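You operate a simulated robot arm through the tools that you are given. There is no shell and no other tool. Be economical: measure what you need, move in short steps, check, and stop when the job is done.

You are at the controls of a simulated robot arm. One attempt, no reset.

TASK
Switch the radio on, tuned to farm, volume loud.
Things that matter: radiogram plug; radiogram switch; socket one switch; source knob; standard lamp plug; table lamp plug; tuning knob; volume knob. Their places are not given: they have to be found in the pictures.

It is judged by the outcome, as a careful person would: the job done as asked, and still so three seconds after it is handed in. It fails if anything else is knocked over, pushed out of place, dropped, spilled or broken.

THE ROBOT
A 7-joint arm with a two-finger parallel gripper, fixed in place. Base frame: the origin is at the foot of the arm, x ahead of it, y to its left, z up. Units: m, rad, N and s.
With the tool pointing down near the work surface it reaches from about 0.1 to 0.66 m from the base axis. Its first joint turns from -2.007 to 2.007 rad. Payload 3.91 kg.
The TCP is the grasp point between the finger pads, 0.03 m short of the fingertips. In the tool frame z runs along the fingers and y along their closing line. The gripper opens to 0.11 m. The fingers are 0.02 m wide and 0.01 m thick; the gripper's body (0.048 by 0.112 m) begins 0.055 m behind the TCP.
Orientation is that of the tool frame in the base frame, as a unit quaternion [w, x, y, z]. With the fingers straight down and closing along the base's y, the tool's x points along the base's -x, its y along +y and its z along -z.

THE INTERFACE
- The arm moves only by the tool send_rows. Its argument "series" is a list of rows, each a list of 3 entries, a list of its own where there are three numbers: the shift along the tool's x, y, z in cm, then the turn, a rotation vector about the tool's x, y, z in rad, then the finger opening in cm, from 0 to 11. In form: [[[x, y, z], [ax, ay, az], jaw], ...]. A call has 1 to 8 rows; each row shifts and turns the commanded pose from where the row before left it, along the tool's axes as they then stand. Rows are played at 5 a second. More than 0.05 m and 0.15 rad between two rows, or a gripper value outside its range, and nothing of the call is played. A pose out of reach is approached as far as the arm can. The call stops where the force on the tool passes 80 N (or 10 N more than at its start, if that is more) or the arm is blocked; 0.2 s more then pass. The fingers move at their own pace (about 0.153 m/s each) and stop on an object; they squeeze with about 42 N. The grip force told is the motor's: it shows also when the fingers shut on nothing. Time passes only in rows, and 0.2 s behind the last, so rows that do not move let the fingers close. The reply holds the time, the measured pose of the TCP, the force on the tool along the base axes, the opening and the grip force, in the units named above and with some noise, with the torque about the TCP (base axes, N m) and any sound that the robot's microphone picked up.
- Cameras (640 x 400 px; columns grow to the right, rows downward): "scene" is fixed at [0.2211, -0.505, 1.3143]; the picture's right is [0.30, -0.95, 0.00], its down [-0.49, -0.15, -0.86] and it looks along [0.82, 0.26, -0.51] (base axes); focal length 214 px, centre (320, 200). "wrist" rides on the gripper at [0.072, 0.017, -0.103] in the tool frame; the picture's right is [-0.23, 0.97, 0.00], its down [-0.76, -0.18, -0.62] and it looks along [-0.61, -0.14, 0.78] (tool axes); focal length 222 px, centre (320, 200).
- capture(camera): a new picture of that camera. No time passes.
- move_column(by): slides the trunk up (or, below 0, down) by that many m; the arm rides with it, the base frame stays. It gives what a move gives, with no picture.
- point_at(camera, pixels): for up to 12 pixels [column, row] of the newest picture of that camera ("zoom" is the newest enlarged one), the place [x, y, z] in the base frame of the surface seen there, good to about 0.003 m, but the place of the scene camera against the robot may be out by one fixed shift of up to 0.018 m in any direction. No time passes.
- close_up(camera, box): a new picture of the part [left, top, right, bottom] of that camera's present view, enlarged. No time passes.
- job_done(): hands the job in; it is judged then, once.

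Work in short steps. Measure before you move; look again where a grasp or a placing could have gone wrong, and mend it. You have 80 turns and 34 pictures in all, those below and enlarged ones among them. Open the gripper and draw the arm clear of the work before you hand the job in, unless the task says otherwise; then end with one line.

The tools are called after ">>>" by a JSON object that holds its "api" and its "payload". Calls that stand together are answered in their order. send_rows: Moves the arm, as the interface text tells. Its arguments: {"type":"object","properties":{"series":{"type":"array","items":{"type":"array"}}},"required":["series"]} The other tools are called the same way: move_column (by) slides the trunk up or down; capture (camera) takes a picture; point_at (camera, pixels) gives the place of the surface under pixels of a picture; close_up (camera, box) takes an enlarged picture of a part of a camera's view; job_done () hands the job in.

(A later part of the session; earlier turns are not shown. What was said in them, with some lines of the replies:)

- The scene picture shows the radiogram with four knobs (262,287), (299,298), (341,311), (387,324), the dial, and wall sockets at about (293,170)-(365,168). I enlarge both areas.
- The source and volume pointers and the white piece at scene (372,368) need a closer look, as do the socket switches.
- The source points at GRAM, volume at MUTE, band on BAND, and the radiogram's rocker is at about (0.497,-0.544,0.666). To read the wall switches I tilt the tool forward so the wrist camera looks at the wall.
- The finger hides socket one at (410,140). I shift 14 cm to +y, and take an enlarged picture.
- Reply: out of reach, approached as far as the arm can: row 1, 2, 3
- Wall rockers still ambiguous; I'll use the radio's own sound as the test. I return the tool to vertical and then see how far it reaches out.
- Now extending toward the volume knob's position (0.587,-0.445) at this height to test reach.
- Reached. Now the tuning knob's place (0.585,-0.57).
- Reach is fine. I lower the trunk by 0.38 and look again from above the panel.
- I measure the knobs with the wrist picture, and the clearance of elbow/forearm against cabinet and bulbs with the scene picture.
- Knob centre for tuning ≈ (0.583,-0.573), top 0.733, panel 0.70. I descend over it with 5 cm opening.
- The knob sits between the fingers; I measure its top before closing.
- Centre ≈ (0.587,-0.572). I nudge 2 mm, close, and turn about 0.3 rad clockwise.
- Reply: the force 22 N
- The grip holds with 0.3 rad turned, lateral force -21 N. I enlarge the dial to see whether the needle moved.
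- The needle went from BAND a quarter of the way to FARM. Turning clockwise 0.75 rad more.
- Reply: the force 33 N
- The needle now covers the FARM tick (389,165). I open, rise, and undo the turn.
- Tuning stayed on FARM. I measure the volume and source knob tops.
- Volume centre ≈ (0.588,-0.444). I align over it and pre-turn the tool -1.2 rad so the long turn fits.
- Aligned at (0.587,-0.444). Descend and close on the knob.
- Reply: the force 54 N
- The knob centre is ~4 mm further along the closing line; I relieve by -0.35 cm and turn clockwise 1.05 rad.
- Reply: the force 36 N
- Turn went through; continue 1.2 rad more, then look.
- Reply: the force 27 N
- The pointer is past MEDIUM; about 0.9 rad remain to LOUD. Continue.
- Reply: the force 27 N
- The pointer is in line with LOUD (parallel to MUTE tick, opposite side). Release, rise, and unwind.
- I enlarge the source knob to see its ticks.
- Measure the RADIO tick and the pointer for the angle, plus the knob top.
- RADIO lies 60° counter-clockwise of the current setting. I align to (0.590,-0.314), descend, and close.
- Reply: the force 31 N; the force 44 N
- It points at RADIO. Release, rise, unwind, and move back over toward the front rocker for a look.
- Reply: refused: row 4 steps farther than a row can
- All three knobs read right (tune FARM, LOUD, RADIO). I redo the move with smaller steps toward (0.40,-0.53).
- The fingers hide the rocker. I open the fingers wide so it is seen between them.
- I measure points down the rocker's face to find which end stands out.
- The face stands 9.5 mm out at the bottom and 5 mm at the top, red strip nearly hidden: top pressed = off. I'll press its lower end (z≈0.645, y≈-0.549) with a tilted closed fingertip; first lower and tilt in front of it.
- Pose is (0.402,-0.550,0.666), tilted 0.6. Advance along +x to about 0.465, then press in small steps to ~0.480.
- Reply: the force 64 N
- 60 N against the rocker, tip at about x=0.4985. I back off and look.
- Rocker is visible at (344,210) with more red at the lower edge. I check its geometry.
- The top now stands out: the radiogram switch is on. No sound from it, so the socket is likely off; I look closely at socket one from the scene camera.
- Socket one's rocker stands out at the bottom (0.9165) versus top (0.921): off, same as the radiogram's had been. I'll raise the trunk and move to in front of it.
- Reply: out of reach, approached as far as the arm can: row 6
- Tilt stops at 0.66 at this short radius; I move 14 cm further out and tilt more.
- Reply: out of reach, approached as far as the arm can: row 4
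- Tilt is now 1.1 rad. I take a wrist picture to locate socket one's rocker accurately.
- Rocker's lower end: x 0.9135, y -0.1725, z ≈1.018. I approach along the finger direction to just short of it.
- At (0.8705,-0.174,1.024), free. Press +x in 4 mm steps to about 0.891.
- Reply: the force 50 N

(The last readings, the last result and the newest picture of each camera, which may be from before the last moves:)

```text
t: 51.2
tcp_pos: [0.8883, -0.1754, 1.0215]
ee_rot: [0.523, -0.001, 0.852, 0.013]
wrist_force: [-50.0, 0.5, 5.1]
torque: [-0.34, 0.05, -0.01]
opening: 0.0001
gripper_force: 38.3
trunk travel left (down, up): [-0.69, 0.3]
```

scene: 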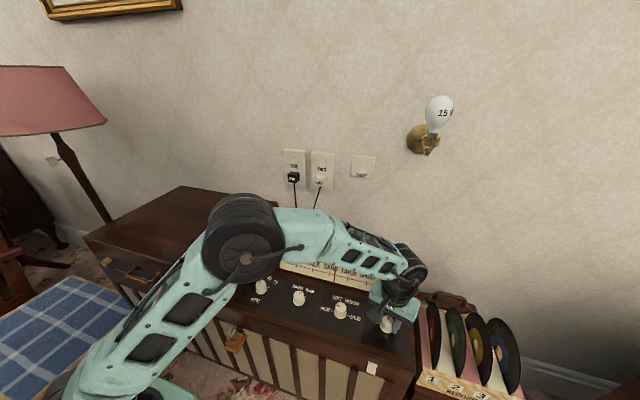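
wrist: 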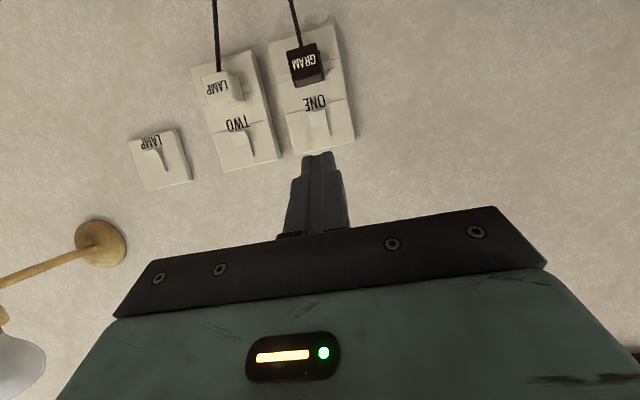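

50 N and the tip went in ~6 mm: likely flipped. Back off along the tool and listen/look.

>>> {"api": "send_rows", "payload": {"series": [[[0.4, 0, -0.9], [0, 0, 0], 0], [[0.12, 0.13, -3.66], [0, 0, 0], 0], [[0.12, 0.13, -3.66], [0, 0, 0], 0], [[0.12, 0.13, -3.66], [0, 0, 0], 0], [[0.12, 0.13, -3.66], [0, 0, 0], 0], [[0, 0, 0], [0, 0, 0], 0]]}}

>>> {"api": "close_up", "payload": {"camera": "wrist", "box": [250, 30, 410, 170]}}

```text
t: 52.6
tcp_pos: [0.7493, -0.1739, 1.0824]
ee_rot: [0.525, -0.001, 0.851, 0.012]
wrist_force: [1.2, 0.2, 0.4]
torque: [0.01, -0.02, -0.04]
opening: 0.0
gripper_force: 37.2
trunk travel left (down, up): [-0.69, 0.3]
```

```text
2.86 times, centred on (330, 100) of wrist
```

zoom: 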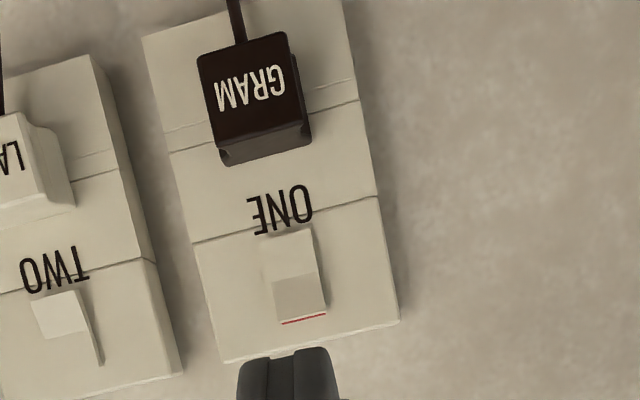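

Socket one's rocker now shows red at its top: on. I untilt and draw the arm back.

>>> {"api": "send_rows", "payload": {"series": [[[0, 0, -4], [0, 0.15, 0], 0], [[0, 0, -4], [0, 0.15, 0], 0], [[0, 0, 0], [0, 0.15, 0], 0], [[0, 0, 0], [0, 0.15, 0], 0], [[0, 0, 0], [0, 0.15, 0], 0], [[0, 0, 0], [0, 0.15, 0], 5], [[0, 0, 0], [0, 0.15, 0], 5], [[4, 0, 0], [0, 0, 0], 5]]}}

>>> {"api": "send_rows", "payload": {"series": [[[4.5, 0, 0], [0, 0, 0], 5], [[4.5, 0, 0], [0, 0, 0], 5], [[4.5, 0, 0], [0, 0, 0], 5], [[4, 0, 0], [0, 0, 0], 5], [[0, 0, 0], [0, 0, 0], 5], [[0, 0, 0], [0, 0, 0], 5]]}}

>>> {"api": "capture", "payload": {"camera": "scene"}}

```text
t: 54.4
tcp_pos: [0.6419, -0.1759, 1.1216]
ee_rot: [0.027, -0.008, 1.0, 0.011]
wrist_force: [0.6, -0.7, 0.5]
torque: [0.05, 0.03, 0.02]
opening: 0.05
gripper_force: 0.0
trunk travel left (down, up): [-0.69, 0.3]
```

```text
t: 55.8
tcp_pos: [0.4645, -0.1799, 1.113]
ee_rot: [0.028, -0.007, 1.0, 0.011]
wrist_force: [0.7, -1.0, -0.2]
torque: [-0.02, 0.02, 0.01]
opening: 0.0502
gripper_force: 0.0
trunk travel left (down, up): [-0.69, 0.3]
```

```text
2 pictures are left
```

scene: 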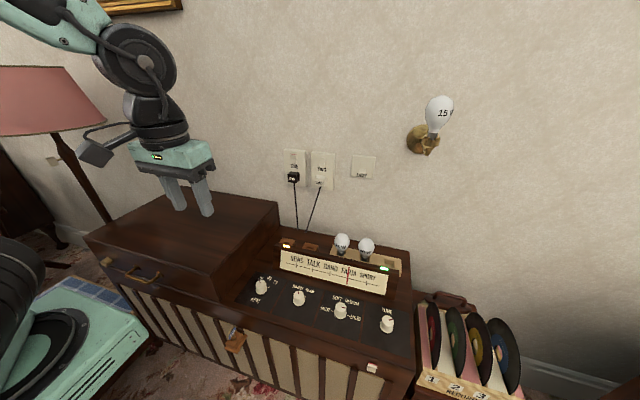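

Indicators are now lit at (287,246) and (385,269). A last close look at the panel to check the knobs.

>>> {"api": "close_up", "payload": {"camera": "scene", "box": [240, 235, 416, 345]}}

```text
3.64 times, centred on (328, 290) of scene
```

zoom: 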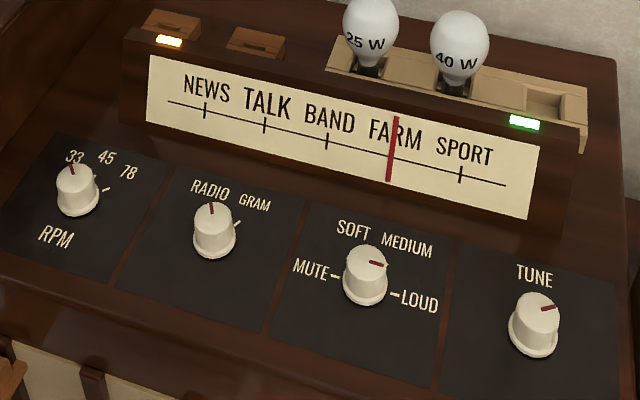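

The panel shows FARM, RADIO and LOUD, with the amber and green lights on, and the arm is clear with the gripper open. Handing in.

>>> {"api": "job_done", "payload": {}}

```text
The job is handed in.
```

The radio is switched on, set to RADIO, tuned to FARM with the volume at LOUD. Its amber and green lights are on, though the microphone never reported any sound from it. The wall switch for socket one was off, so I turned that on as well as the radiogram's own switch.
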